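You operate a simulated robot arm through the tools that you are given. There is no shell and no other tool.

You are at the controls of a simulated two-armed robot. One attempt, no reset.

## Task
Take the filter cloth from the top of the packing table and lay it out flat on the top of the trial bench.

The check looks at the end state, three seconds after you hand in, the way a careful person would. Anything else that was tipped, shoved, dropped, spilled or broken makes it a failure. Flat cloth is picked up by pressing the open fingertips on it (5 to 10 N) and closing them slowly along it; thin cloth reads only 2 to 8 mm in the jaws.

## Robot
Two 7-joint arms with two-finger parallel grippers on one trunk, on a base that drives. Base frame: it is fixed to the floor where the robot stands at the start and does not move with it; the origin is under the middle of the robot, x ahead of it, y to its left, z up; the surface under the hand at the start is at about z = 850. Lengths are in mm, angles in degrees, forces in N, time in s.
The left shoulder is at the start at [20, 170, 1128], the right one opposite. With the tool pointing down near the work surface each hand reaches from about 220 to 680 mm from the robot's upright axis, wherever it stands, measured 20 degrees to its own side. Places, roughly: filter cloth [500, 0, 900]; top of the trial bench [-500, -2200, 800]. Payload 3.8 kg a hand.
The TCP of each hand is the grasp point between the finger pads, 30 mm short of the fingertips. In the tool frame z runs along the fingers and y along their closing line. Largest opening 110 mm; finger width 20, thickness 10; the body of the gripper, 48 by 112 mm, starts 55 mm behind the TCP.
Orientation is that of the tool frame in the base frame, as [roll, pitch, yaw] about the fixed x, y, z axes, in that order (R = Rz(yaw) Ry(pitch) Rx(roll)). With the fingers straight down and closing along the base's y, the tool's x points along the base's -x, its y along +y and its z along -z.

## Interface
- The arms move only by the tool nudge_tool. It takes "left_rows", "right_rows" or both (then of equal length, played together; a hand with none holds still); each is a list of rows, each a list of 7 numbers: the shift along the tool's x, y, z in units of 25 mm (1.0 is 25 mm), then the turn, a rotation vector about the tool's x, y, z in units of 5 degrees (1.0 is 5 degrees), then the gripper command, from -1 (shut) to 1 (fully open), values between in proportion. In form: [[dx, dy, dz, ax, ay, az, grip], ...]. A call has 1 to 20 rows; each row shifts and turns the commanded pose from where the row before left it, along the tool's axes as they then stand. A call with a number of a shift or a turn outside -1 to 1 is refused whole. Each row takes 0.2 s and may step no farther than 50 mm and 8.6 degrees from the row before; otherwise, or with a gripper value out of range, the whole call is refused. Where a pose cannot be reached the arm comes as near as it can. A force on the tool above 40 N (or 10 N above the force at the start of the call, whichever is more), or a blocked arm, ends the call early, and 0.2 s more pass. The fingers move at their own pace (about 72 mm/s each) and stop on an object; they squeeze with about 22 N. The grip force told is the motor's: it shows also when the fingers shut on nothing. Time passes only in rows, and 0.2 s behind the last, so rows that do not move let the fingers close. It gives the time, the measured TCP pose, the force on the tool (base axes), the opening and the grip force at its end, in the units of the frame above (readings bear some noise), with the torque about the TCP (base axes, N m) and any sound that the robot's microphone picked up.
- Cameras (640 x 400 px; columns grow to the right, rows downward): "scene" is now at [108.8, -5.3, 1282.8]; the picture's right is [-0.04, -1.00, 0.00], its down [-0.54, 0.02, -0.84] and it looks along [0.84, -0.04, -0.54] (base axes); focal length 278 px, centre (320, 200). "left" rides on the left gripper at [72, -17, -103] in its tool frame; the picture's right is [0.23, 0.97, 0.00], its down [-0.76, 0.18, -0.62] and it looks along [-0.61, 0.14, 0.78] (tool axes); focal length 222 px, centre (320, 200). "right" rides on the right gripper at [72, 17, -103] in its tool frame; the picture's right is [-0.23, 0.97, 0.00], its down [-0.76, -0.18, -0.62] and it looks along [-0.61, -0.14, 0.78] (tool axes); focal length 222 px, centre (320, 200). There is no depth. A picture from a camera that has moved, and an enlarged one, comes with that camera's place and axes in the base frame and with its lens.
- capture(camera): a new picture of that camera. No time passes.
- lift_body(by): slides the trunk up (or, below 0, down) by that many mm; the arms and the scene camera ride with it, the base frame stays. It gives what a move gives, with no picture.
- drive_base(legs): drives the robot by 1 to 6 legs, each [ahead, turn to the left] in mm and degrees, along the robot's own axes; the way and the turn of a leg run together, so that a leg with both is an arc; at most 1500 mm and 180 degrees a leg. The arms and the cameras ride along, it lands a little off, and it stops where it bumps. It gives what a move gives.
- pan_tilt(pan, tilt): turns the head with the scene camera to pan (to the left, within 80 degrees either way) and tilt (down, from -29 to 69), counted from straight ahead of the robot. It gives what a move gives.
- zoom(camera, box): a new picture of the part [left, top, right, bottom] of that camera's present view, enlarged. No time passes.
- job_done(): hands the job in; it is judged then, once.

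Places have to be worked out from the pictures, the camera data and where the tool is seen. Open the grippers and draw the arms clear of the work before you hand the job in, unless the task says otherwise.

The tools are called after "Emit:" as name(argument=value, ...) on one line, values as JSON. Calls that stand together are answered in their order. nudge_tool: Moves the arms, as the interface text tells. Its arguments: {"type":"object","properties":{"left_rows":{"type":"array"},"right_rows":{"type":"array"}},"required":[]} The other tools are called the same way: lift_body (by) slides the trunk up or down; drive_base (legs) drives the base; pan_tilt (pan, tilt) turns the head that bears the scene camera; capture (camera) takes a picture; zoom (camera, box) takes an enlarged picture of a part of a camera's view; job_done () hands the job in.

At the start:

```text
time_s: 0.0
left_ee_pos: [493.3, 185.5, 1063.4]
left_tool_rot: [-179.9, -0.1, 179.9]
left_force: [0.5, 0.8, -0.4]
left_wrist_torque: [0.01, -0.03, 0.0]
left_finger_gap: 110.3
left_grasp_force: 0.1
right_ee_pos: [540.2, -241.1, 1002.6]
right_tool_rot: [180.0, 0.0, -180.0]
right_force: [0.0, -0.4, 0.0]
right_wrist_torque: [-0.04, 0.01, 0.0]
right_finger_gap: 109.8
right_grasp_force: 0.1
trunk travel left (down, up): [-225.0, 345.0]
robot x, y, heading: [4.0, -2.5, 0.2]
head pan, tilt: [-2.4, 32.9]
```

scene: 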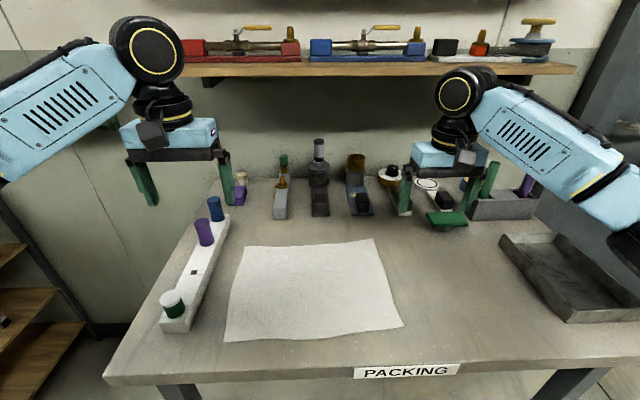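
right: 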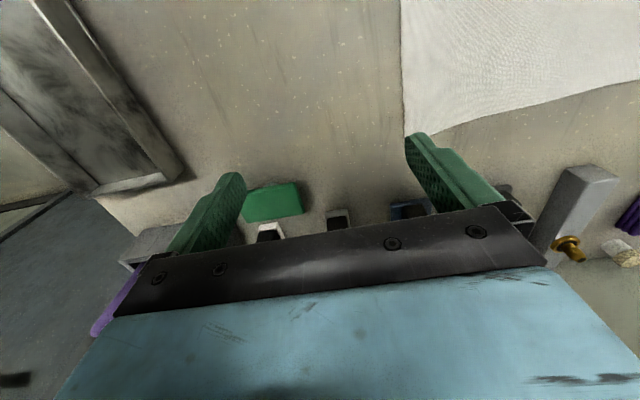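
left: 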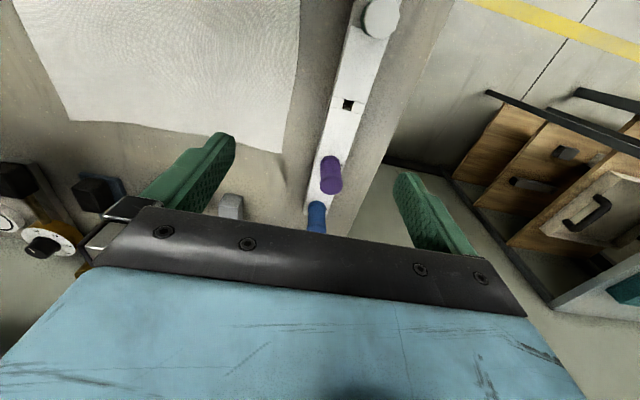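

The scene picture shows the cloth lying flat at about x 370–605, y -160 to 148, with no objects on it. Before I pick it up I'll look around for the trial bench and the driving route.

Emit:
pan_tilt(pan=-80, tilt=15)

Emit:
capture(camera="scene")

Emit:
pan_tilt(pan=80, tilt=15)

Emit:
capture(camera="scene")

Emit:
pan_tilt(pan=0, tilt=45)

Emit:
capture(camera="scene")

```text
time_s: 1.5
left_ee_pos: [491.9, 185.2, 1063.3]
left_tool_rot: [179.9, 0.0, 180.0]
left_force: [0.9, -0.1, -0.2]
left_wrist_torque: [-0.01, 0.04, 0.01]
left_finger_gap: 109.9
left_grasp_force: 0.1
right_ee_pos: [540.5, -240.6, 1002.8]
right_tool_rot: [179.9, 0.0, 179.9]
right_force: [-0.2, 0.6, -0.2]
right_wrist_torque: [0.04, 0.02, -0.03]
right_finger_gap: 110.1
right_grasp_force: 0.1
trunk travel left (down, up): [-225.0, 345.0]
robot x, y, heading: [0.5, -0.2, -0.2]
head pan, tilt: [-80.0, 15.0]
```

```text
taken
camera scene: at [36.0, -93.5, 1311.5], right [-0.98, -0.17, 0.0], down [-0.05, 0.26, -0.97], along [0.17, -0.95, -0.26], focal length 278 px, centre (320, 200)
```

scene: 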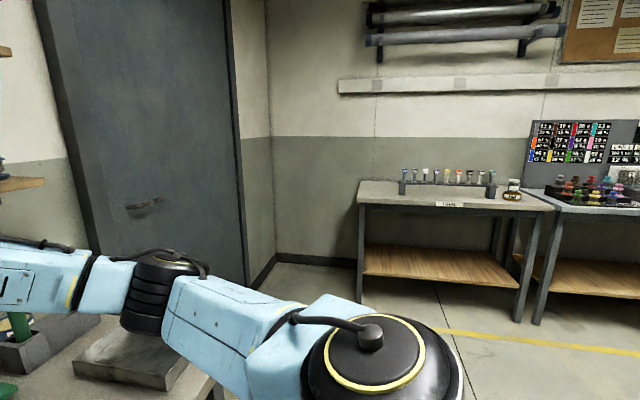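

```text
time_s: 4.0
left_ee_pos: [492.9, 185.4, 1062.8]
left_tool_rot: [-180.0, 0.0, -180.0]
left_force: [0.3, 0.6, -0.6]
left_wrist_torque: [0.02, -0.03, 0.01]
left_finger_gap: 110.2
left_grasp_force: 0.1
right_ee_pos: [539.9, -241.1, 1002.1]
right_tool_rot: [180.0, 0.0, 179.9]
right_force: [-0.4, 0.1, 0.6]
right_wrist_torque: [-0.01, 0.0, -0.02]
right_finger_gap: 110.0
right_grasp_force: 0.0
trunk travel left (down, up): [-225.0, 345.0]
robot x, y, heading: [-0.7, -0.3, 0.1]
head pan, tilt: [80.0, 15.0]
```

```text
taken
camera scene: at [36.0, 90.5, 1311.5], right [0.98, -0.17, 0.0], down [-0.05, -0.25, -0.97], along [0.17, 0.95, -0.26], focal length 278 px, centre (320, 200)
```

scene: 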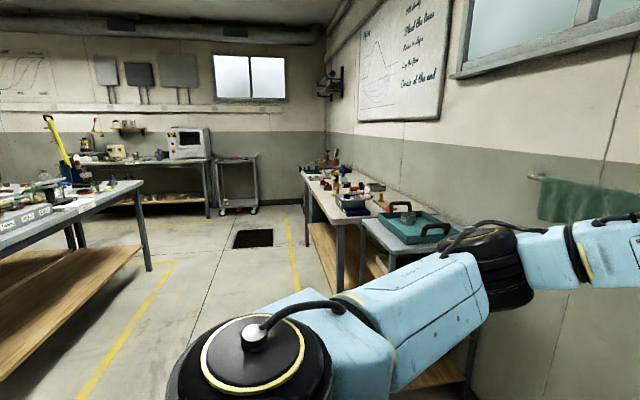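

```text
time_s: 5.5
left_ee_pos: [492.6, 185.8, 1061.0]
left_tool_rot: [-180.0, 0.1, -180.0]
left_force: [0.9, 0.4, 0.4]
left_wrist_torque: [-0.04, 0.02, 0.01]
left_finger_gap: 109.8
left_grasp_force: 0.1
right_ee_pos: [539.0, -240.7, 1003.2]
right_tool_rot: [180.0, 0.0, -180.0]
right_force: [0.2, -0.2, 0.6]
right_wrist_torque: [-0.02, 0.05, -0.01]
right_finger_gap: 110.1
right_grasp_force: 0.1
trunk travel left (down, up): [-225.0, 345.0]
robot x, y, heading: [2.2, 0.5, -0.0]
head pan, tilt: [0.0, 45.0]
```

```text
taken
camera scene: at [101.0, -1.4, 1264.7], right [0.0, -1.0, 0.0], down [-0.71, 0.0, -0.71], along [0.71, 0.0, -0.71], focal length 278 px, centre (320, 200)
```

scene: 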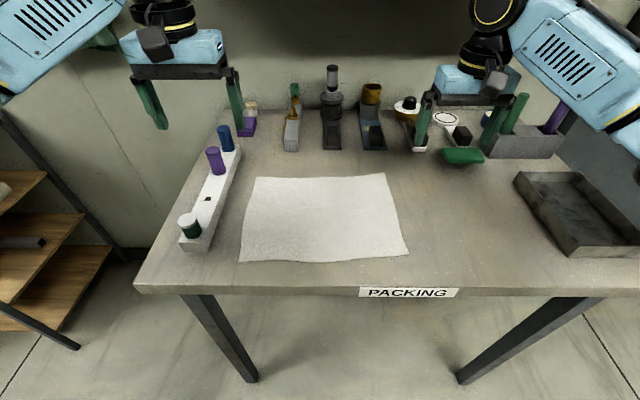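

The right-hand view shows a labelled bench with a row of small bottles along its back. I'll zoom in there to read the label and see what is on the top.

Emit:
pan_tilt(pan=-80, tilt=15)

Emit:
zoom(camera="scene", box=[340, 150, 580, 300])

Emit:
zoom(camera="scene", box=[350, 160, 470, 235])

Emit:
zoom(camera="scene", box=[460, 160, 580, 235])

```text
time_s: 7.0
left_ee_pos: [493.4, 185.3, 1062.5]
left_tool_rot: [180.0, 0.0, -180.0]
left_force: [-1.0, -0.3, 1.1]
left_wrist_torque: [0.0, -0.02, 0.01]
left_finger_gap: 110.2
left_grasp_force: 0.0
right_ee_pos: [539.6, -240.4, 1003.9]
right_tool_rot: [180.0, 0.1, 180.0]
right_force: [-0.1, -0.2, 0.6]
right_wrist_torque: [0.03, 0.03, 0.05]
right_finger_gap: 110.0
right_grasp_force: 0.0
trunk travel left (down, up): [-225.0, 345.0]
robot x, y, heading: [1.0, 2.6, 0.2]
head pan, tilt: [-80.0, 15.0]
```

```text
2.67 times, centred on (460, 225) of scene
camera zoom: at [36.0, -93.5, 1311.5], right [-0.98, -0.17, 0.0], down [-0.05, 0.26, -0.97], along [0.17, -0.95, -0.26], focal length 742 px, centre (-53, 133)
```

zoom: 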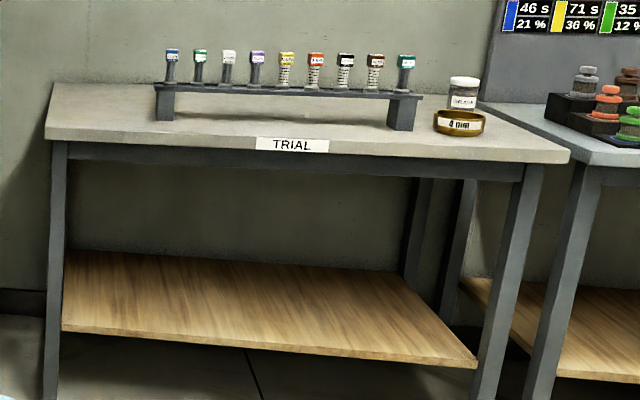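

```text
5.33 times, centred on (410, 198) of scene
camera zoom: at [36.0, -93.5, 1311.5], right [-0.98, -0.17, 0.0], down [-0.05, 0.26, -0.97], along [0.17, -0.95, -0.26], focal length 1485 px, centre (-160, 213)
```

zoom: 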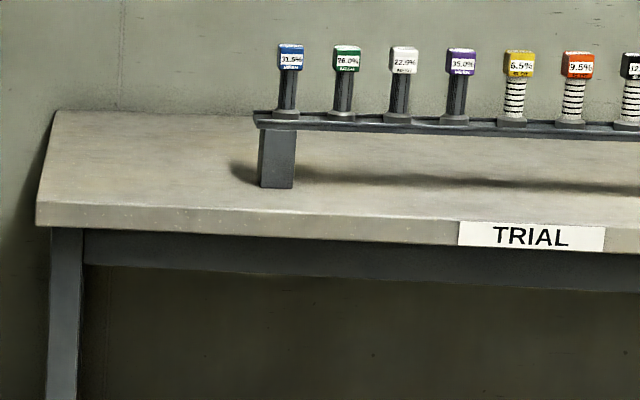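

```text
5.33 times, centred on (520, 198) of scene
camera zoom: at [36.0, -93.5, 1311.5], right [-0.98, -0.17, 0.0], down [-0.05, 0.26, -0.97], along [0.17, -0.95, -0.26], focal length 1485 px, centre (-747, 213)
```

zoom: 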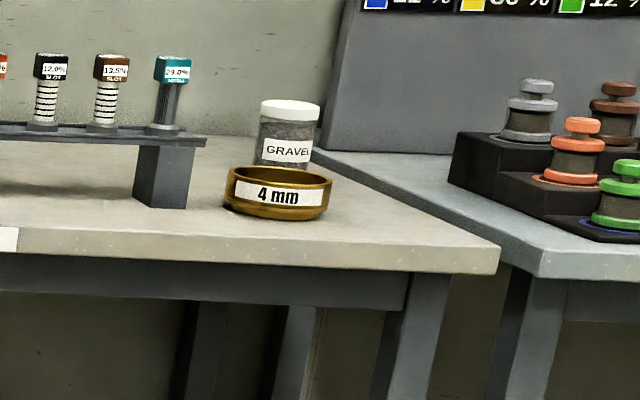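

The TRIAL bench top is at about z 850, x -1050 to 105, y -1880 to -2470. A tube rack stands at x -160 to -780, so the free area is the end nearest +x. On the packing table the cloth corners are about (364,138), (381,-157), (605,-151) and (587,154). I'll bring both hands above the two near corners, with the jaws at about 35 mm.

Emit:
pan_tilt(pan=0, tilt=50)

Emit:
nudge_tool(left_rows=[[0.74, -0.513, 0, 0, 0, 0, 0.3], [0.74, -0.513, 0, 0, 0, 0, -0.364], [0.74, -0.513, 0, 0, 0, 0, -0.364], [0.74, -0.513, 0, 0, 0, 0, -0.364], [0.74, -0.513, 0, 0, 0, 0, -0.364], [0.74, -0.513, 0, 0, 0, 0, -0.364], [0, 0, 0.931, 0, 0, 0, -0.364], [0, 0, 0.931, 0, 0, 0, -0.364], [0, 0, 0.931, 0, 0, 0, -0.364], [0, 0, 0.931, 0, 0, 0, -0.364], [0, 0, 0.931, 0, 0, 0, -0.364], [0, 0, 0.931, 0, 0, 0, -0.364], [0, 0, 0.6, 0, 0, 0, -0.364]], right_rows=[[0.94, 0.76, 0, 0, 0, 0, 0.3], [0.94, 0.76, 0, 0, 0, 0, -0.364], [0.94, 0.76, 0, 0, 0, 0, -0.364], [0.94, 0.76, 0, 0, 0, 0, -0.364], [0.94, 0.76, 0, 0, 0, 0, -0.364], [0.94, 0.76, 0, 0, 0, 0, -0.364], [0, 0, 0.589, 0, 0, 0, -0.364], [0, 0, 0.589, 0, 0, 0, -0.364], [0, 0, 0.589, 0, 0, 0, -0.364], [0, 0, 0.589, 0, 0, 0, -0.364], [0, 0, 0.589, 0, 0, 0, -0.364], [0, 0, 0.589, 0, 0, 0, -0.364], [0, 0, 0.3, 0, 0, 0, -0.364]])

Emit:
capture(camera="scene")

Emit:
capture(camera="left")

Emit:
capture(camera="right")

```text
time_s: 8.6
left_ee_pos: [493.1, 185.4, 1063.6]
left_tool_rot: [-180.0, 0.0, -179.9]
left_force: [0.7, 0.1, -0.8]
left_wrist_torque: [0.0, 0.01, 0.01]
left_finger_gap: 110.1
left_grasp_force: 0.0
right_ee_pos: [539.7, -240.1, 1002.6]
right_tool_rot: [180.0, 0.0, -179.9]
right_force: [1.0, 0.6, 0.3]
right_wrist_torque: [0.0, 0.02, 0.01]
right_finger_gap: 110.0
right_grasp_force: 0.0
trunk travel left (down, up): [-225.0, 345.0]
robot x, y, heading: [0.9, -1.9, -0.2]
head pan, tilt: [0.0, 50.0]
```

```text
time_s: 11.3
left_ee_pos: [382.3, 107.4, 906.8]
left_tool_rot: [-180.0, 0.0, 179.9]
left_force: [0.2, 0.0, -0.3]
left_wrist_torque: [-0.02, -0.02, 0.01]
left_finger_gap: 35.0
left_grasp_force: 0.1
right_ee_pos: [399.2, -126.3, 907.0]
right_tool_rot: [180.0, 0.0, -179.9]
right_force: [-0.3, -0.3, -0.3]
right_wrist_torque: [0.0, -0.02, 0.0]
right_finger_gap: 35.2
right_grasp_force: 0.0
trunk travel left (down, up): [-225.0, 345.0]
robot x, y, heading: [-1.3, -0.3, -0.2]
head pan, tilt: [0.0, 50.0]
```

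```text
taken
camera scene: at [96.7, -1.5, 1257.8], right [0.0, -1.0, 0.0], down [-0.77, 0.0, -0.64], along [0.64, 0.0, -0.77], focal length 278 px, centre (320, 200)
```

scene: 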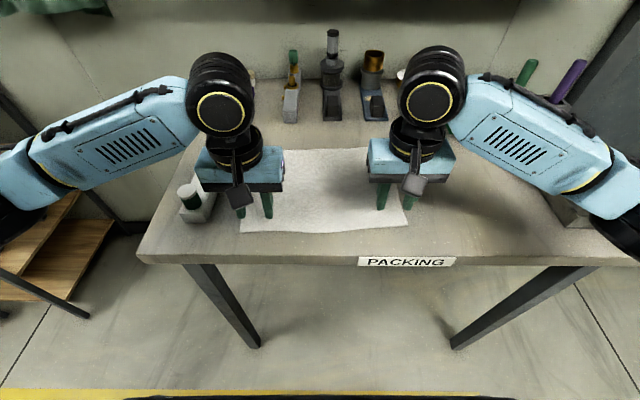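

```text
taken
camera left: at [309.6, 91.4, 1009.4], right [-0.23, 0.97, 0.0], down [0.76, 0.18, 0.62], along [0.61, 0.14, -0.78], focal length 222 px, centre (320, 200)
```

left: 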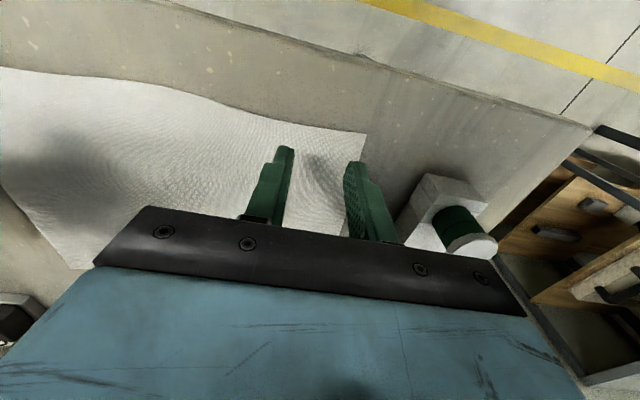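

```text
taken
camera right: at [326.3, -110.0, 1010.4], right [0.23, 0.97, 0.0], down [0.76, -0.18, 0.62], along [0.61, -0.14, -0.78], focal length 222 px, centre (320, 200)
```

right: 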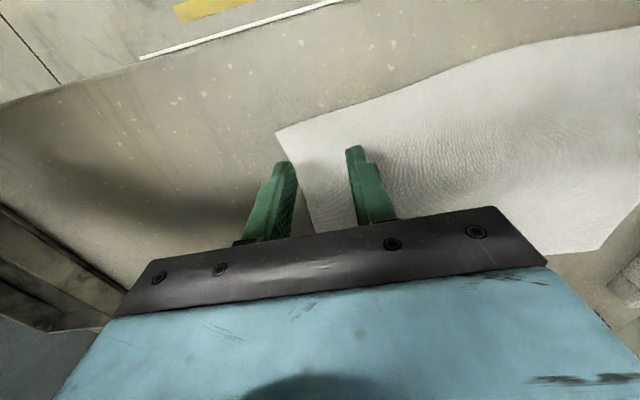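

The wrist pictures put the cloth corners at (364,140) and (381,-157), matching the scene estimate, so both finger pairs sit over the cloth. I'll lower to just above the surface and then ease into contact.

Emit:
nudge_tool(left_rows=[[0, 0, 0.3, 0, 0, 0, -0.364], [0, 0, 0.3, 0, 0, 0, -0.364], [0, 0, 0.25, 0, 0, 0, -0.364], [0, 0, 0.1, 0, 0, 0, -0.364], [0, 0, 0.04, 0, 0, 0, -0.364], [0, 0, 0.04, 0, 0, 0, -0.364]], right_rows=[[0, 0, 0.3, 0, 0, 0, -0.364], [0, 0, 0.3, 0, 0, 0, -0.364], [0, 0, 0.25, 0, 0, 0, -0.364], [0, 0, 0.1, 0, 0, 0, -0.364], [0, 0, 0.04, 0, 0, 0, -0.364], [0, 0, 0.04, 0, 0, 0, -0.364]])

```text
time_s: 12.8
left_ee_pos: [381.4, 107.5, 881.9]
left_tool_rot: [-179.9, 0.1, 179.9]
left_force: [-0.4, 0.7, 0.9]
left_wrist_torque: [-0.01, 0.04, -0.02]
left_finger_gap: 34.8
left_grasp_force: 0.1
right_ee_pos: [399.3, -127.1, 882.5]
right_tool_rot: [179.9, 0.0, -180.0]
right_force: [-0.6, 0.2, 2.1]
right_wrist_torque: [-0.03, 0.01, -0.01]
right_finger_gap: 34.9
right_grasp_force: 0.1
trunk travel left (down, up): [-225.0, 345.0]
robot x, y, heading: [2.8, 1.0, -0.1]
head pan, tilt: [0.0, 50.0]
```

Both hands are about at first contact (1–2 N at z 882). I'll go down another 1 mm and read the force.

Emit:
nudge_tool(left_rows=[[0, 0, 0.04, 0, 0, 0, -0.364], [0, 0, 0.02, 0, 0, 0, -0.364]], right_rows=[[0, 0, 0.04, 0, 0, 0, -0.364], [0, 0, 0, 0, 0, 0, -0.364]])

```text
time_s: 13.3
left_ee_pos: [382.2, 108.4, 880.7]
left_tool_rot: [-179.8, 0.2, -180.0]
left_force: [-0.4, -0.2, 1.4]
left_wrist_torque: [0.01, 0.04, -0.02]
left_finger_gap: 35.0
left_grasp_force: 0.1
right_ee_pos: [399.3, -126.9, 881.9]
right_tool_rot: [180.0, 0.2, 180.0]
right_force: [-1.9, 0.2, 9.6]
right_wrist_torque: [-0.12, 0.04, -0.02]
right_finger_gap: 35.1
right_grasp_force: 0.1
trunk travel left (down, up): [-225.0, 345.0]
robot x, y, heading: [-0.4, 1.8, -0.0]
head pan, tilt: [0.0, 50.0]
```

The right hand is pressing at 9.6 N, while the left is barely touching. I'll lower the left about 1 mm more and ease the right up slightly.

Emit:
nudge_tool(left_rows=[[0, 0, 0.02, 0, 0, 0, -0.364], [0, 0, 0.02, 0, 0, 0, -0.364]], right_rows=[[0, 0, -0.008, 0, 0, 0, -0.364], [0, 0, 0, 0, 0, 0, -0.364]])

```text
time_s: 13.9
left_ee_pos: [382.7, 108.0, 881.8]
left_tool_rot: [-179.9, 0.2, -180.0]
left_force: [-1.0, -3.0, 17.8]
left_wrist_torque: [0.1, 0.11, 0.04]
left_finger_gap: 35.0
left_grasp_force: 0.2
right_ee_pos: [399.2, -127.0, 882.2]
right_tool_rot: [-180.0, 0.1, -180.0]
right_force: [0.8, 1.1, 5.4]
right_wrist_torque: [-0.03, -0.01, 0.03]
right_finger_gap: 34.6
right_grasp_force: 0.0
trunk travel left (down, up): [-225.0, 345.0]
robot x, y, heading: [-1.8, -0.5, -0.0]
head pan, tilt: [0.0, 50.0]
```

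The left is at 17.8 N, which is too hard, so I'll ease it up about 0.6 mm and press the right by a hair more.

Emit:
nudge_tool(left_rows=[[0, 0, -0.022, 0, 0, 0, -0.364], [0, 0, 0, 0, 0, 0, -0.364]], right_rows=[[0, 0, 0.005, 0, 0, 0, -0.364], [0, 0, 0, 0, 0, 0, -0.364]])

```text
time_s: 14.6
left_ee_pos: [382.5, 108.2, 881.8]
left_tool_rot: [-179.9, 0.2, -180.0]
left_force: [2.4, -1.2, 23.4]
left_wrist_torque: [0.11, 0.03, -0.02]
left_finger_gap: 35.0
left_grasp_force: 0.1
right_ee_pos: [399.1, -127.3, 881.6]
right_tool_rot: [-180.0, 0.1, -180.0]
right_force: [0.9, 0.2, 5.2]
right_wrist_torque: [-0.06, -0.01, 0.02]
right_finger_gap: 35.0
right_grasp_force: 0.0
trunk travel left (down, up): [-225.0, 345.0]
robot x, y, heading: [-0.1, -3.1, -0.0]
head pan, tilt: [0.0, 50.0]
```

The left force was still building and now reads 23 N. I'll raise the left 1 mm, let it settle, and read again.

Emit:
nudge_tool(left_rows=[[0, 0, -0.04, 0, 0, 0, -0.364], [0, 0, 0, 0, 0, 0, -0.364], [0, 0, 0, 0, 0, 0, -0.364]])

```text
time_s: 15.3
left_ee_pos: [381.6, 108.9, 881.3]
left_tool_rot: [179.9, 0.2, -180.0]
left_force: [3.6, -0.7, 19.7]
left_wrist_torque: [0.08, -0.08, 0.01]
left_finger_gap: 35.0
left_grasp_force: 0.1
right_ee_pos: [399.0, -128.1, 882.3]
right_tool_rot: [-180.0, 0.0, 180.0]
right_force: [0.4, -0.6, 6.5]
right_wrist_torque: [-0.16, 0.02, -0.04]
right_finger_gap: 35.2
right_grasp_force: 0.4
trunk travel left (down, up): [-225.0, 345.0]
robot x, y, heading: [0.3, 1.8, -0.1]
head pan, tilt: [0.0, 50.0]
```

The left is slow to relax, so I'll raise it another 1 mm and wait a little longer.

Emit:
nudge_tool(left_rows=[[0, 0, -0.04, 0, 0, 0, -0.364], [0, 0, 0, 0, 0, 0, -0.364], [0, 0, 0, 0, 0, 0, -0.364]])

```text
time_s: 16.1
left_ee_pos: [380.4, 108.6, 881.1]
left_tool_rot: [-180.0, 0.1, -179.9]
left_force: [1.4, -1.2, 7.4]
left_wrist_torque: [-0.01, 0.02, -0.02]
left_finger_gap: 35.1
left_grasp_force: 0.0
right_ee_pos: [398.9, -126.4, 881.5]
right_tool_rot: [180.0, 0.0, -180.0]
right_force: [0.4, -0.8, 8.0]
right_wrist_torque: [-0.19, 0.05, -0.01]
right_finger_gap: 35.1
right_grasp_force: 0.0
trunk travel left (down, up): [-225.0, 345.0]
robot x, y, heading: [0.4, 0.8, 0.0]
head pan, tilt: [0.0, 50.0]
```

Both hands now press at about 7–8 N. I'll close the fingers slowly along the cloth.

Emit:
nudge_tool(left_rows=[[0, 0, 0, 0, 0, 0, -0.41], [0, 0, 0, 0, 0, 0, -0.455], [0, 0, 0, 0, 0, 0, -0.5], [0, 0, 0, 0, 0, 0, -0.545], [0, 0, 0, 0, 0, 0, -0.59], [0, 0, 0, 0, 0, 0, -0.635], [0, 0, 0, 0, 0, 0, -0.68], [0, 0, 0, 0, 0, 0, -0.725], [0, 0, 0, 0, 0, 0, -0.77], [0, 0, 0, 0, 0, 0, -0.815], [0, 0, 0, 0, 0, 0, -0.86], [0, 0, 0, 0, 0, 0, -0.905], [0, 0, 0, 0, 0, 0, -0.95], [0, 0, 0, 0, 0, 0, -1], [0, 0, 0, 0, 0, 0, -1], [0, 0, 0, 0, 0, 0, -1]], right_rows=[[0, 0, 0, 0, 0, 0, -0.41], [0, 0, 0, 0, 0, 0, -0.455], [0, 0, 0, 0, 0, 0, -0.5], [0, 0, 0, 0, 0, 0, -0.545], [0, 0, 0, 0, 0, 0, -0.59], [0, 0, 0, 0, 0, 0, -0.635], [0, 0, 0, 0, 0, 0, -0.68], [0, 0, 0, 0, 0, 0, -0.725], [0, 0, 0, 0, 0, 0, -0.77], [0, 0, 0, 0, 0, 0, -0.815], [0, 0, 0, 0, 0, 0, -0.86], [0, 0, 0, 0, 0, 0, -0.905], [0, 0, 0, 0, 0, 0, -0.95], [0, 0, 0, 0, 0, 0, -1], [0, 0, 0, 0, 0, 0, -1], [0, 0, 0, 0, 0, 0, -1]])

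Emit:
capture(camera="left")

Emit:
capture(camera="right")

```text
time_s: 19.6
left_ee_pos: [381.1, 108.0, 881.2]
left_tool_rot: [180.0, 0.0, 180.0]
left_force: [0.8, -4.8, 0.3]
left_wrist_torque: [-0.15, -0.02, 0.02]
left_finger_gap: 2.3
left_grasp_force: 22.3
right_ee_pos: [399.0, -126.6, 881.4]
right_tool_rot: [-179.9, 0.0, -179.9]
right_force: [-0.5, 3.3, 11.2]
right_wrist_torque: [0.12, 0.11, -0.02]
right_finger_gap: 2.0
right_grasp_force: 22.0
trunk travel left (down, up): [-225.0, 345.0]
robot x, y, heading: [4.4, -0.9, -0.0]
head pan, tilt: [0.0, 50.0]
```

```text
taken
camera left: at [308.6, 91.7, 984.5], right [-0.23, 0.97, 0.0], down [0.76, 0.18, 0.62], along [0.61, 0.14, -0.78], focal length 222 px, centre (320, 200)
```

left: 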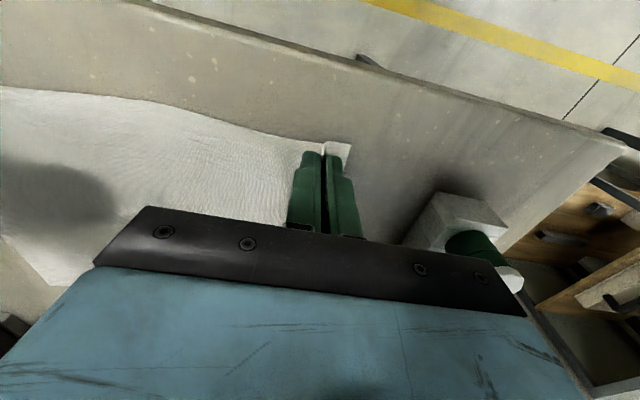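

```text
taken
camera right: at [325.6, -109.7, 984.7], right [0.23, 0.97, 0.0], down [0.76, -0.18, 0.62], along [0.61, -0.14, -0.78], focal length 222 px, centre (320, 200)
```

right: 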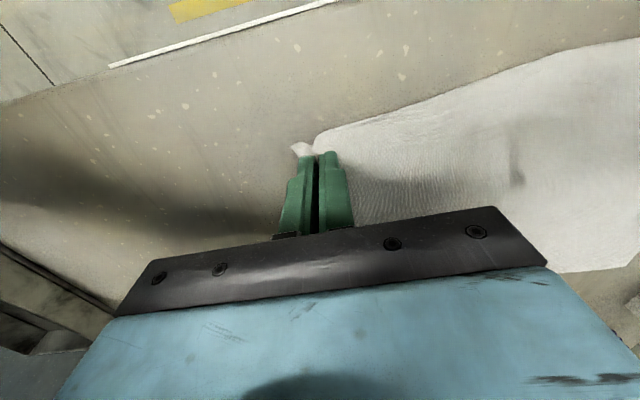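

The jaws read 2.0–2.3 mm and a pinch of cloth is visible at both sides. I'll lift 75 mm straight up and check the hold.

Emit:
nudge_tool(left_rows=[[0, 0, -0.3, 0, 0, 0, -1], [0, 0, -0.3, 0, 0, 0, -1], [0, 0, -0.4, 0, 0, 0, -1], [0, 0, -0.5, 0, 0, 0, -1], [0, 0, -0.5, 0, 0, 0, -1], [0, 0, -0.5, 0, 0, 0, -1], [0, 0, -0.5, 0, 0, 0, -1]], right_rows=[[0, 0, -0.3, 0, 0, 0, -1], [0, 0, -0.3, 0, 0, 0, -1], [0, 0, -0.4, 0, 0, 0, -1], [0, 0, -0.5, 0, 0, 0, -1], [0, 0, -0.5, 0, 0, 0, -1], [0, 0, -0.5, 0, 0, 0, -1], [0, 0, -0.5, 0, 0, 0, -1]])

Emit:
capture(camera="left")

Emit:
capture(camera="right")

Emit:
capture(camera="scene")

```text
time_s: 21.1
left_ee_pos: [382.9, 109.2, 957.2]
left_tool_rot: [-180.0, 0.0, 179.9]
left_force: [0.5, -5.6, 0.0]
left_wrist_torque: [-0.17, -0.01, -0.01]
left_finger_gap: 2.3
left_grasp_force: 22.1
right_ee_pos: [399.3, -126.5, 955.9]
right_tool_rot: [-180.0, 0.0, 180.0]
right_force: [0.1, 7.0, -0.2]
right_wrist_torque: [0.19, -0.01, -0.03]
right_finger_gap: 2.1
right_grasp_force: 21.3
trunk travel left (down, up): [-225.0, 345.0]
robot x, y, heading: [-0.8, -2.7, -0.0]
head pan, tilt: [0.0, 50.0]
```

```text
taken
camera left: at [310.0, 92.1, 1060.6], right [-0.23, 0.97, 0.0], down [0.76, 0.18, 0.62], along [0.61, 0.14, -0.78], focal length 222 px, centre (320, 200)
```

left: 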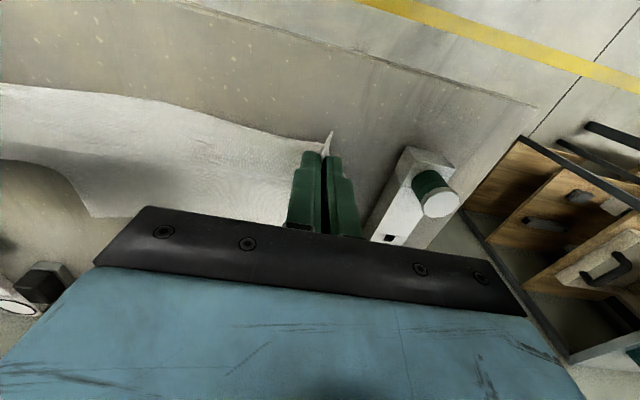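

```text
taken
camera right: at [325.6, -110.1, 1059.1], right [0.23, 0.97, 0.0], down [0.76, -0.18, 0.62], along [0.61, -0.14, -0.78], focal length 222 px, centre (320, 200)
```

right: 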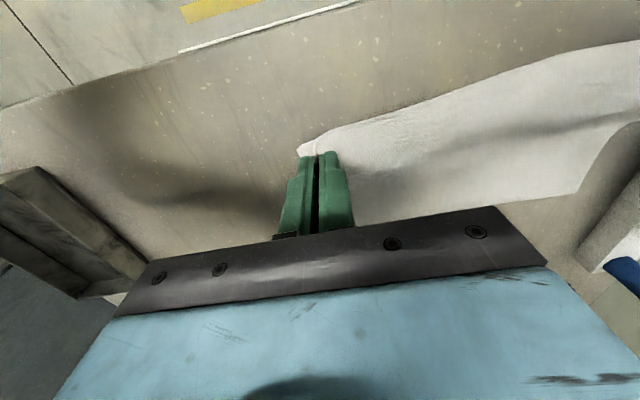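

```text
taken
camera scene: at [96.6, -1.5, 1257.8], right [0.0, -1.0, 0.0], down [-0.77, 0.0, -0.64], along [0.64, 0.0, -0.77], focal length 278 px, centre (320, 200)
```

scene: 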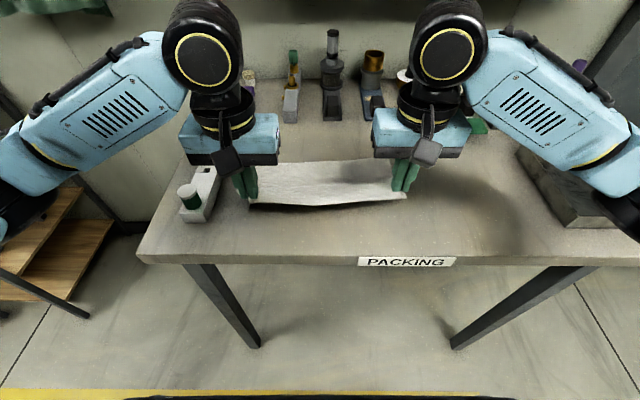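

Both hands hold the cloth and the edge between them is taut at about 6 N. I'll ease the hands 2 mm closer each, then raise the trunk so the cloth hangs clear of the table.

Emit:
nudge_tool(left_rows=[[0, -0.04, 0, 0, 0, 0, -1], [0, -0.04, 0, 0, 0, 0, -1], [0, 0, 0, 0, 0, 0, -1]], right_rows=[[0, 0.04, 0, 0, 0, 0, -1], [0, 0.04, 0, 0, 0, 0, -1], [0, 0, 0, 0, 0, 0, -1]])

Emit:
lift_body(by=130)

Emit:
lift_body(by=150)

Emit:
capture(camera="scene")

Emit:
capture(camera="left")

Emit:
capture(camera="right")

```text
time_s: 21.9
left_ee_pos: [381.5, 107.7, 958.3]
left_tool_rot: [-180.0, 0.0, -179.9]
left_force: [0.8, -0.3, 0.5]
left_wrist_torque: [-0.05, 0.01, 0.0]
left_finger_gap: 2.3
left_grasp_force: 22.0
right_ee_pos: [400.1, -123.9, 955.9]
right_tool_rot: [-179.9, 0.0, -180.0]
right_force: [0.0, 0.2, 0.7]
right_wrist_torque: [0.02, 0.0, 0.01]
right_finger_gap: 1.9
right_grasp_force: 22.0
trunk travel left (down, up): [-225.0, 345.0]
robot x, y, heading: [0.6, -2.4, -0.2]
head pan, tilt: [0.0, 50.0]
```

```text
time_s: 23.5
left_ee_pos: [382.6, 106.4, 1086.6]
left_tool_rot: [180.0, 0.0, -180.0]
left_force: [-0.5, -0.5, 0.7]
left_wrist_torque: [-0.04, -0.02, -0.01]
left_finger_gap: 2.2
left_grasp_force: 22.0
right_ee_pos: [399.6, -124.7, 1085.3]
right_tool_rot: [-180.0, 0.0, 179.9]
right_force: [-0.1, 0.4, -0.3]
right_wrist_torque: [0.06, -0.01, 0.01]
right_finger_gap: 2.0
right_grasp_force: 21.4
trunk travel left (down, up): [-355.0, 215.0]
robot x, y, heading: [2.6, -2.2, 0.2]
head pan, tilt: [0.0, 50.0]
```

```text
time_s: 25.3
left_ee_pos: [382.6, 106.3, 1236.6]
left_tool_rot: [-180.0, 0.0, -179.9]
left_force: [0.5, -0.6, -0.3]
left_wrist_torque: [0.0, 0.01, 0.03]
left_finger_gap: 2.2
left_grasp_force: 22.3
right_ee_pos: [398.8, -125.1, 1236.8]
right_tool_rot: [180.0, 0.0, 180.0]
right_force: [0.0, 0.2, -0.2]
right_wrist_torque: [0.02, 0.01, 0.03]
right_finger_gap: 1.6
right_grasp_force: 22.0
trunk travel left (down, up): [-505.0, 65.0]
robot x, y, heading: [2.4, 0.5, 0.1]
head pan, tilt: [0.0, 50.0]
```

```text
taken
camera scene: at [96.8, -1.5, 1537.6], right [0.0, -1.0, 0.0], down [-0.77, 0.0, -0.64], along [0.64, 0.0, -0.77], focal length 278 px, centre (320, 200)
```

scene: 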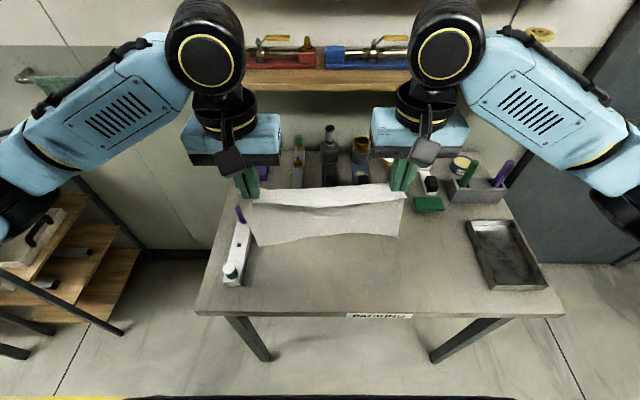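

```text
taken
camera left: at [310.2, 89.7, 1339.7], right [-0.23, 0.97, 0.0], down [0.76, 0.18, 0.62], along [0.61, 0.14, -0.78], focal length 222 px, centre (320, 200)
```

left: 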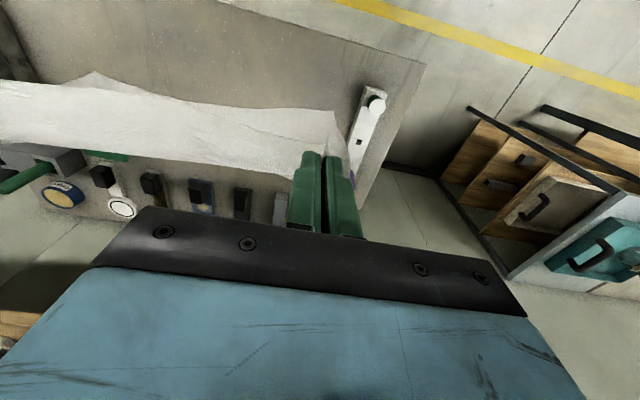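

```text
taken
camera right: at [326.1, -107.9, 1339.2], right [0.23, 0.97, 0.0], down [0.76, -0.18, 0.62], along [0.61, -0.14, -0.78], focal length 222 px, centre (320, 200)
```

right: 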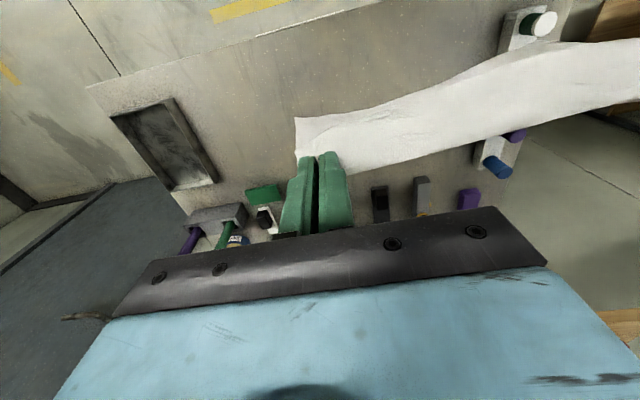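

The cloth hangs freely, with its lower edge about 130 mm above the table. I'll back 350 mm straight off, turn right 90° and look along the way towards the bench.

Emit:
drive_base(legs=[[-350, 0], [0, -90]])

Emit:
pan_tilt(pan=20, tilt=25)

Emit:
capture(camera="scene")

```text
time_s: 31.4
left_ee_pos: [-248.9, -385.5, 1237.4]
left_tool_rot: [180.0, 0.0, 88.9]
left_force: [-0.2, -0.1, -0.3]
left_wrist_torque: [-0.03, 0.01, 0.03]
left_finger_gap: 2.1
left_grasp_force: 21.7
right_ee_pos: [-480.5, -394.1, 1236.7]
right_tool_rot: [-180.0, 0.0, 88.9]
right_force: [-0.2, 0.0, -0.6]
right_wrist_torque: [0.01, -0.01, 0.02]
right_finger_gap: 1.8
right_grasp_force: 21.8
trunk travel left (down, up): [-505.0, 65.0]
robot x, y, heading: [-350.0, 2.8, -91.1]
head pan, tilt: [0.0, 50.0]
```

```text
time_s: 32.3
left_ee_pos: [-247.5, -384.4, 1237.3]
left_tool_rot: [-179.9, 0.0, 88.9]
left_force: [-0.1, 0.2, 0.7]
left_wrist_torque: [0.02, 0.02, 0.04]
left_finger_gap: 2.1
left_grasp_force: 21.8
right_ee_pos: [-478.5, -395.6, 1237.1]
right_tool_rot: [-180.0, 0.1, 88.9]
right_force: [1.2, -0.1, 0.3]
right_wrist_torque: [0.0, 0.01, 0.01]
right_finger_gap: 1.8
right_grasp_force: 22.1
trunk travel left (down, up): [-505.0, 65.0]
robot x, y, heading: [-347.3, 1.6, -91.2]
head pan, tilt: [20.0, 25.0]
```

```text
taken
camera scene: at [-320.0, -108.8, 1575.2], right [-0.95, -0.32, 0.0], down [-0.14, 0.4, -0.91], along [0.29, -0.86, -0.42], focal length 278 px, centre (320, 200)
```

scene: 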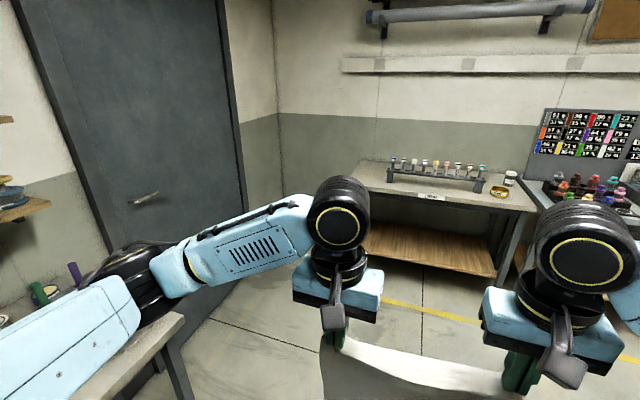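

The way is clear: open floor between me, the door wall and the TRIAL bench. I'll drive 800 mm ahead, turn left to about -36°, and look again before driving to the bench's end.

Emit:
drive_base(legs=[[800, 0], [0, 55]])

Emit:
pan_tilt(pan=-25, tilt=30)

Emit:
capture(camera="scene")

Emit:
pan_tilt(pan=-70, tilt=30)

Emit:
capture(camera="scene")

```text
time_s: 39.0
left_ee_pos: [5.4, -942.8, 1238.1]
left_tool_rot: [179.9, -0.1, 143.8]
left_force: [0.0, -0.4, -0.6]
left_wrist_torque: [-0.03, 0.04, -0.02]
left_finger_gap: 2.0
left_grasp_force: 21.6
right_ee_pos: [-117.5, -1139.2, 1236.6]
right_tool_rot: [180.0, 0.0, 143.8]
right_force: [-0.1, 0.7, 0.1]
right_wrist_torque: [0.02, 0.0, -0.03]
right_finger_gap: 1.8
right_grasp_force: 21.9
trunk travel left (down, up): [-505.0, 65.0]
robot x, y, heading: [-369.6, -806.5, -36.1]
head pan, tilt: [20.0, 25.0]
```

```text
time_s: 40.2
left_ee_pos: [5.8, -942.2, 1237.8]
left_tool_rot: [-179.9, 0.0, 143.8]
left_force: [1.1, -1.5, -0.6]
left_wrist_torque: [-0.02, -0.02, -0.02]
left_finger_gap: 2.1
left_grasp_force: 22.1
right_ee_pos: [-118.6, -1138.5, 1237.6]
right_tool_rot: [179.9, 0.0, 143.9]
right_force: [-1.4, 0.0, 0.5]
right_wrist_torque: [0.01, -0.02, -0.05]
right_finger_gap: 1.9
right_grasp_force: 22.0
trunk travel left (down, up): [-505.0, 65.0]
robot x, y, heading: [-368.1, -803.1, -36.0]
head pan, tilt: [-25.0, 30.0]
```

```text
taken
camera scene: at [-307.2, -895.2, 1567.3], right [-0.88, -0.48, 0.0], down [-0.24, 0.44, -0.87], along [0.42, -0.76, -0.5], focal length 278 px, centre (320, 200)
```

scene: 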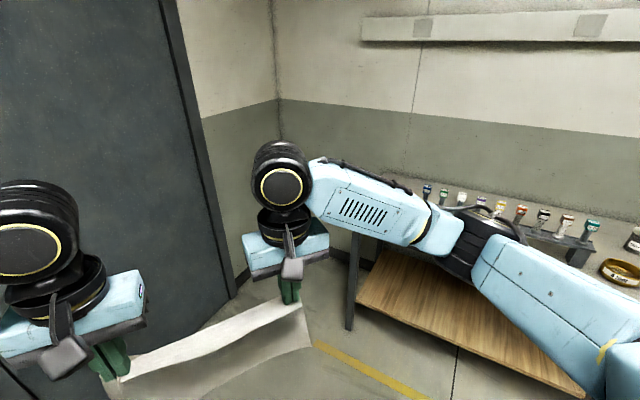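

```text
time_s: 41.3
left_ee_pos: [5.9, -942.7, 1237.5]
left_tool_rot: [180.0, 0.0, 143.8]
left_force: [-0.3, -1.2, -0.1]
left_wrist_torque: [-0.05, 0.01, -0.04]
left_finger_gap: 2.1
left_grasp_force: 22.4
right_ee_pos: [-118.2, -1138.5, 1236.3]
right_tool_rot: [-179.9, 0.0, 143.8]
right_force: [0.8, 2.0, 0.3]
right_wrist_torque: [0.02, -0.04, 0.02]
right_finger_gap: 1.7
right_grasp_force: 22.3
trunk travel left (down, up): [-505.0, 65.0]
robot x, y, heading: [-365.7, -801.1, -36.3]
head pan, tilt: [-70.0, 30.0]
```

```text
taken
camera scene: at [-376.0, -902.9, 1567.3], right [-0.96, 0.28, 0.0], down [0.14, 0.48, -0.87], along [-0.24, -0.83, -0.5], focal length 278 px, centre (320, 200)
```

scene: 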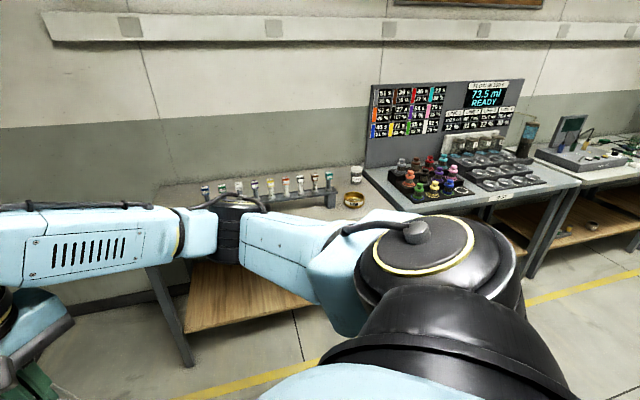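

The bench's end leg is near (92,-1940). The door or cabinet face is at about x 880–970, so the gap at the bench end is wide enough. I'll go ahead 600 mm and then follow a right-hand arc of 784 mm to end near (460,-1830) facing -y.

Emit:
drive_base(legs=[[600, 0], [784, -54]])

Emit:
pan_tilt(pan=-60, tilt=40)

Emit:
capture(camera="scene")

Emit:
pan_tilt(pan=0, tilt=40)

Emit:
capture(camera="scene")

```text
time_s: 48.5
left_ee_pos: [530.8, -2232.9, 1237.4]
left_tool_rot: [-180.0, 0.0, 87.7]
left_force: [-0.8, -0.5, -0.5]
left_wrist_torque: [-0.01, 0.05, 0.04]
left_finger_gap: 2.1
left_grasp_force: 22.1
right_ee_pos: [299.8, -2239.9, 1235.7]
right_tool_rot: [-180.0, 0.0, 87.7]
right_force: [1.1, 0.3, -0.1]
right_wrist_torque: [0.01, -0.04, 0.01]
right_finger_gap: 2.1
right_grasp_force: 22.4
trunk travel left (down, up): [-505.0, 65.0]
robot x, y, heading: [439.5, -1845.4, -92.4]
head pan, tilt: [-70.0, 30.0]
cut short: leg 2
```

```text
time_s: 49.2
left_ee_pos: [532.0, -2233.1, 1238.0]
left_tool_rot: [-179.9, 0.0, 87.7]
left_force: [0.3, -0.3, 0.4]
left_wrist_torque: [-0.01, 0.02, 0.03]
left_finger_gap: 2.1
left_grasp_force: 21.9
right_ee_pos: [299.1, -2238.9, 1236.8]
right_tool_rot: [-179.9, 0.0, 87.7]
right_force: [1.2, 0.3, 0.2]
right_wrist_torque: [0.05, -0.02, 0.0]
right_finger_gap: 1.7
right_grasp_force: 22.1
trunk travel left (down, up): [-505.0, 65.0]
robot x, y, heading: [441.6, -1845.1, -92.4]
head pan, tilt: [-60.0, 40.0]
```

```text
taken
camera scene: at [363.1, -1907.9, 1552.0], right [-0.46, 0.89, 0.0], down [0.57, 0.3, -0.77], along [-0.68, -0.36, -0.64], focal length 278 px, centre (320, 200)
```

scene: 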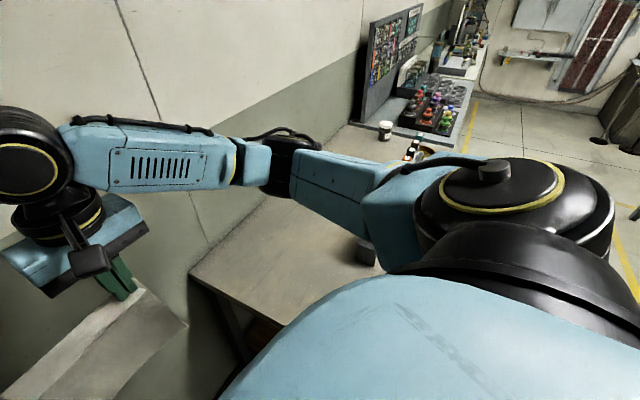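

```text
time_s: 50.5
left_ee_pos: [531.9, -2233.1, 1237.4]
left_tool_rot: [-180.0, 0.0, 87.7]
left_force: [-1.3, -0.5, -0.7]
left_wrist_torque: [0.02, 0.02, 0.02]
left_finger_gap: 2.1
left_grasp_force: 22.1
right_ee_pos: [300.4, -2239.8, 1236.1]
right_tool_rot: [180.0, 0.0, 87.7]
right_force: [1.3, 0.6, 0.1]
right_wrist_torque: [0.03, 0.01, 0.05]
right_finger_gap: 1.9
right_grasp_force: 22.2
trunk travel left (down, up): [-505.0, 65.0]
robot x, y, heading: [438.1, -1843.4, -92.2]
head pan, tilt: [0.0, 40.0]
```

```text
taken
camera scene: at [434.9, -1953.5, 1551.9], right [-1.0, 0.04, 0.0], down [0.03, 0.64, -0.77], along [-0.03, -0.77, -0.64], focal length 278 px, centre (320, 200)
```

scene: 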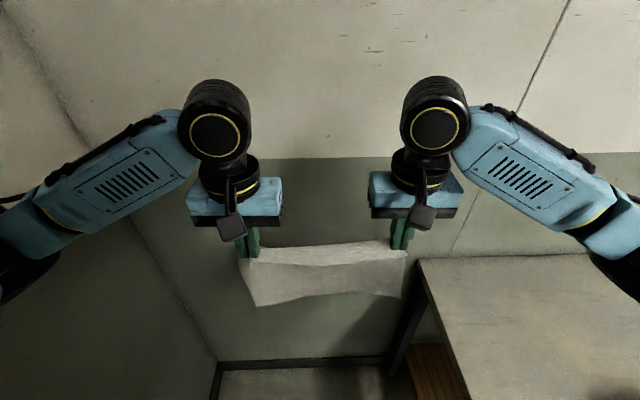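

I'm at (440,-1844), heading -92, and leg 2 was cut slightly short, so something may be near the base. The bench's end edge is at x≈113, its back is at y≈-2490, and the rack end is at about x -165, y -2010 to -2075. I'll look down around the base before going on.

Emit:
pan_tilt(pan=-50, tilt=69)

Emit:
capture(camera="scene")

Emit:
pan_tilt(pan=60, tilt=60)

Emit:
capture(camera="scene")

Emit:
pan_tilt(pan=0, tilt=69)

Emit:
capture(camera="scene")

```text
time_s: 51.7
left_ee_pos: [531.0, -2232.5, 1237.7]
left_tool_rot: [-180.0, 0.0, 87.7]
left_force: [-0.6, -0.5, -0.3]
left_wrist_torque: [-0.01, 0.02, 0.05]
left_finger_gap: 2.0
left_grasp_force: 21.8
right_ee_pos: [300.4, -2239.0, 1236.5]
right_tool_rot: [-180.0, 0.0, 87.8]
right_force: [1.1, 0.4, 0.0]
right_wrist_torque: [-0.03, -0.01, 0.02]
right_finger_gap: 1.6
right_grasp_force: 21.5
trunk travel left (down, up): [-505.0, 65.0]
robot x, y, heading: [441.3, -1848.3, -92.4]
head pan, tilt: [-50.0, 68.8]
```

```text
taken
camera scene: at [394.2, -1902.8, 1515.8], right [-0.61, 0.79, 0.0], down [0.74, 0.57, -0.36], along [-0.29, -0.22, -0.93], focal length 278 px, centre (320, 200)
```

scene: 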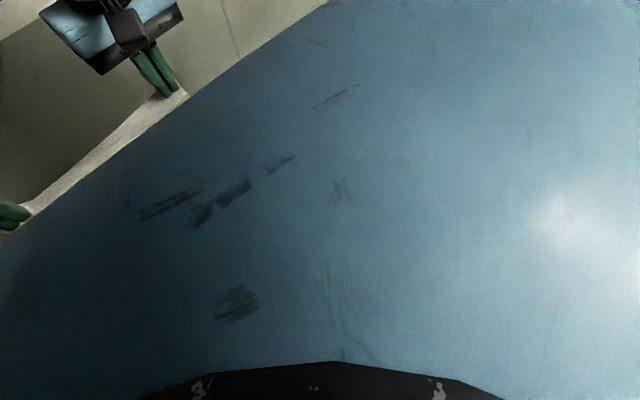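

```text
time_s: 53.6
left_ee_pos: [530.6, -2232.7, 1236.4]
left_tool_rot: [-179.9, 0.0, 87.7]
left_force: [-1.0, 0.0, 0.2]
left_wrist_torque: [0.03, -0.02, 0.03]
left_finger_gap: 2.3
left_grasp_force: 21.9
right_ee_pos: [300.0, -2240.3, 1237.1]
right_tool_rot: [-180.0, -0.1, 87.7]
right_force: [0.2, -0.3, 0.3]
right_wrist_torque: [0.02, -0.01, 0.04]
right_finger_gap: 1.9
right_grasp_force: 22.2
trunk travel left (down, up): [-505.0, 65.0]
robot x, y, heading: [436.6, -1846.0, -92.3]
head pan, tilt: [60.0, 60.0]
```

```text
taken
camera scene: at [494.7, -1904.2, 1525.2], right [-0.54, -0.84, 0.0], down [-0.73, 0.46, -0.5], along [0.42, -0.27, -0.87], focal length 278 px, centre (320, 200)
```

scene: 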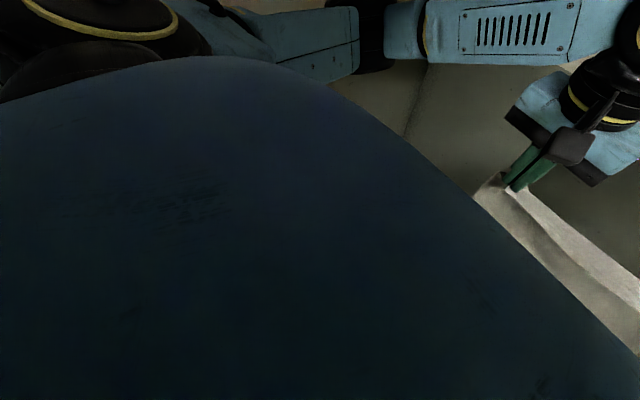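

```text
time_s: 54.9
left_ee_pos: [532.2, -2231.9, 1237.1]
left_tool_rot: [-180.0, 0.0, 87.7]
left_force: [-0.7, -0.1, 0.8]
left_wrist_torque: [-0.01, 0.02, -0.02]
left_finger_gap: 2.2
left_grasp_force: 21.8
right_ee_pos: [299.7, -2240.8, 1236.1]
right_tool_rot: [180.0, -0.1, 87.7]
right_force: [0.2, -0.1, -0.8]
right_wrist_torque: [0.02, -0.01, 0.02]
right_finger_gap: 1.8
right_grasp_force: 21.3
trunk travel left (down, up): [-505.0, 65.0]
robot x, y, heading: [438.6, -1844.8, -92.5]
head pan, tilt: [0.0, 68.8]
```

```text
taken
camera scene: at [436.2, -1924.4, 1515.8], right [-1.0, 0.04, 0.0], down [0.04, 0.93, -0.36], along [-0.01, -0.36, -0.93], focal length 278 px, centre (320, 200)
```

scene: 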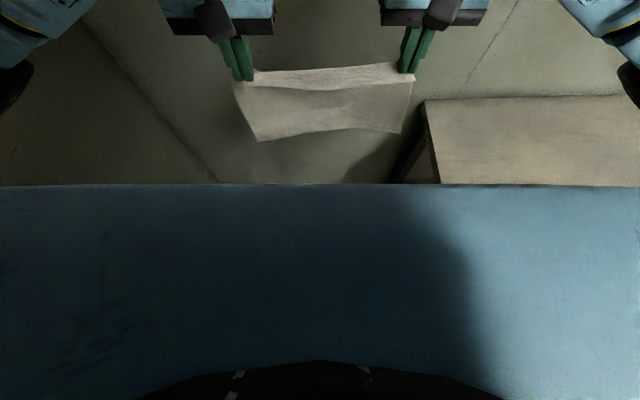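

The torso blocks a view of the base, but the wrist cameras look back and down, so I'll use them to check the clearance around it.

Emit:
capture(camera="right")

Emit:
capture(camera="left")

```text
taken
camera right: at [319.0, -2168.2, 1339.4], right [0.96, -0.27, 0.0], down [-0.21, -0.75, 0.62], along [-0.17, -0.6, -0.78], focal length 222 px, centre (320, 200)
```

right: 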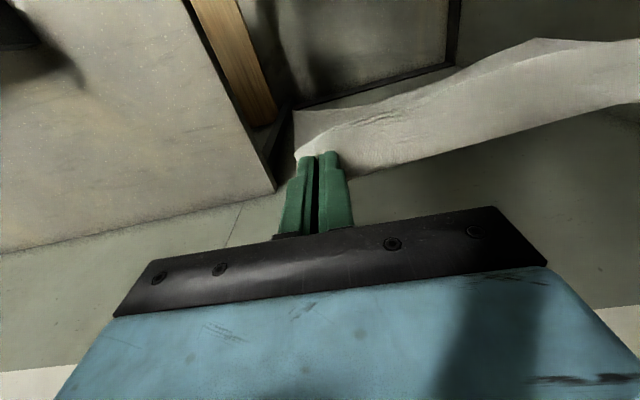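

```text
taken
camera left: at [517.5, -2159.6, 1339.9], right [0.98, 0.19, 0.0], down [0.15, -0.77, 0.62], along [0.12, -0.61, -0.78], focal length 222 px, centre (320, 200)
```

left: 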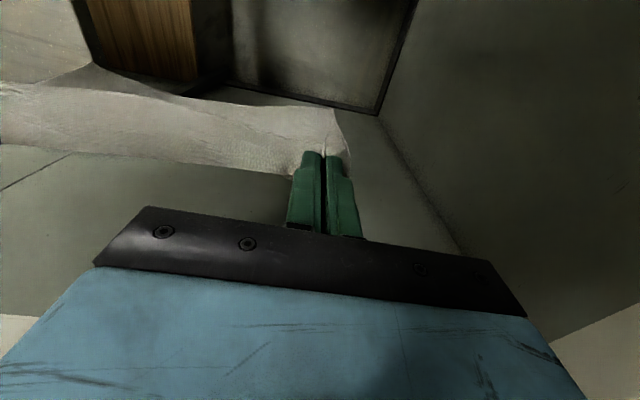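

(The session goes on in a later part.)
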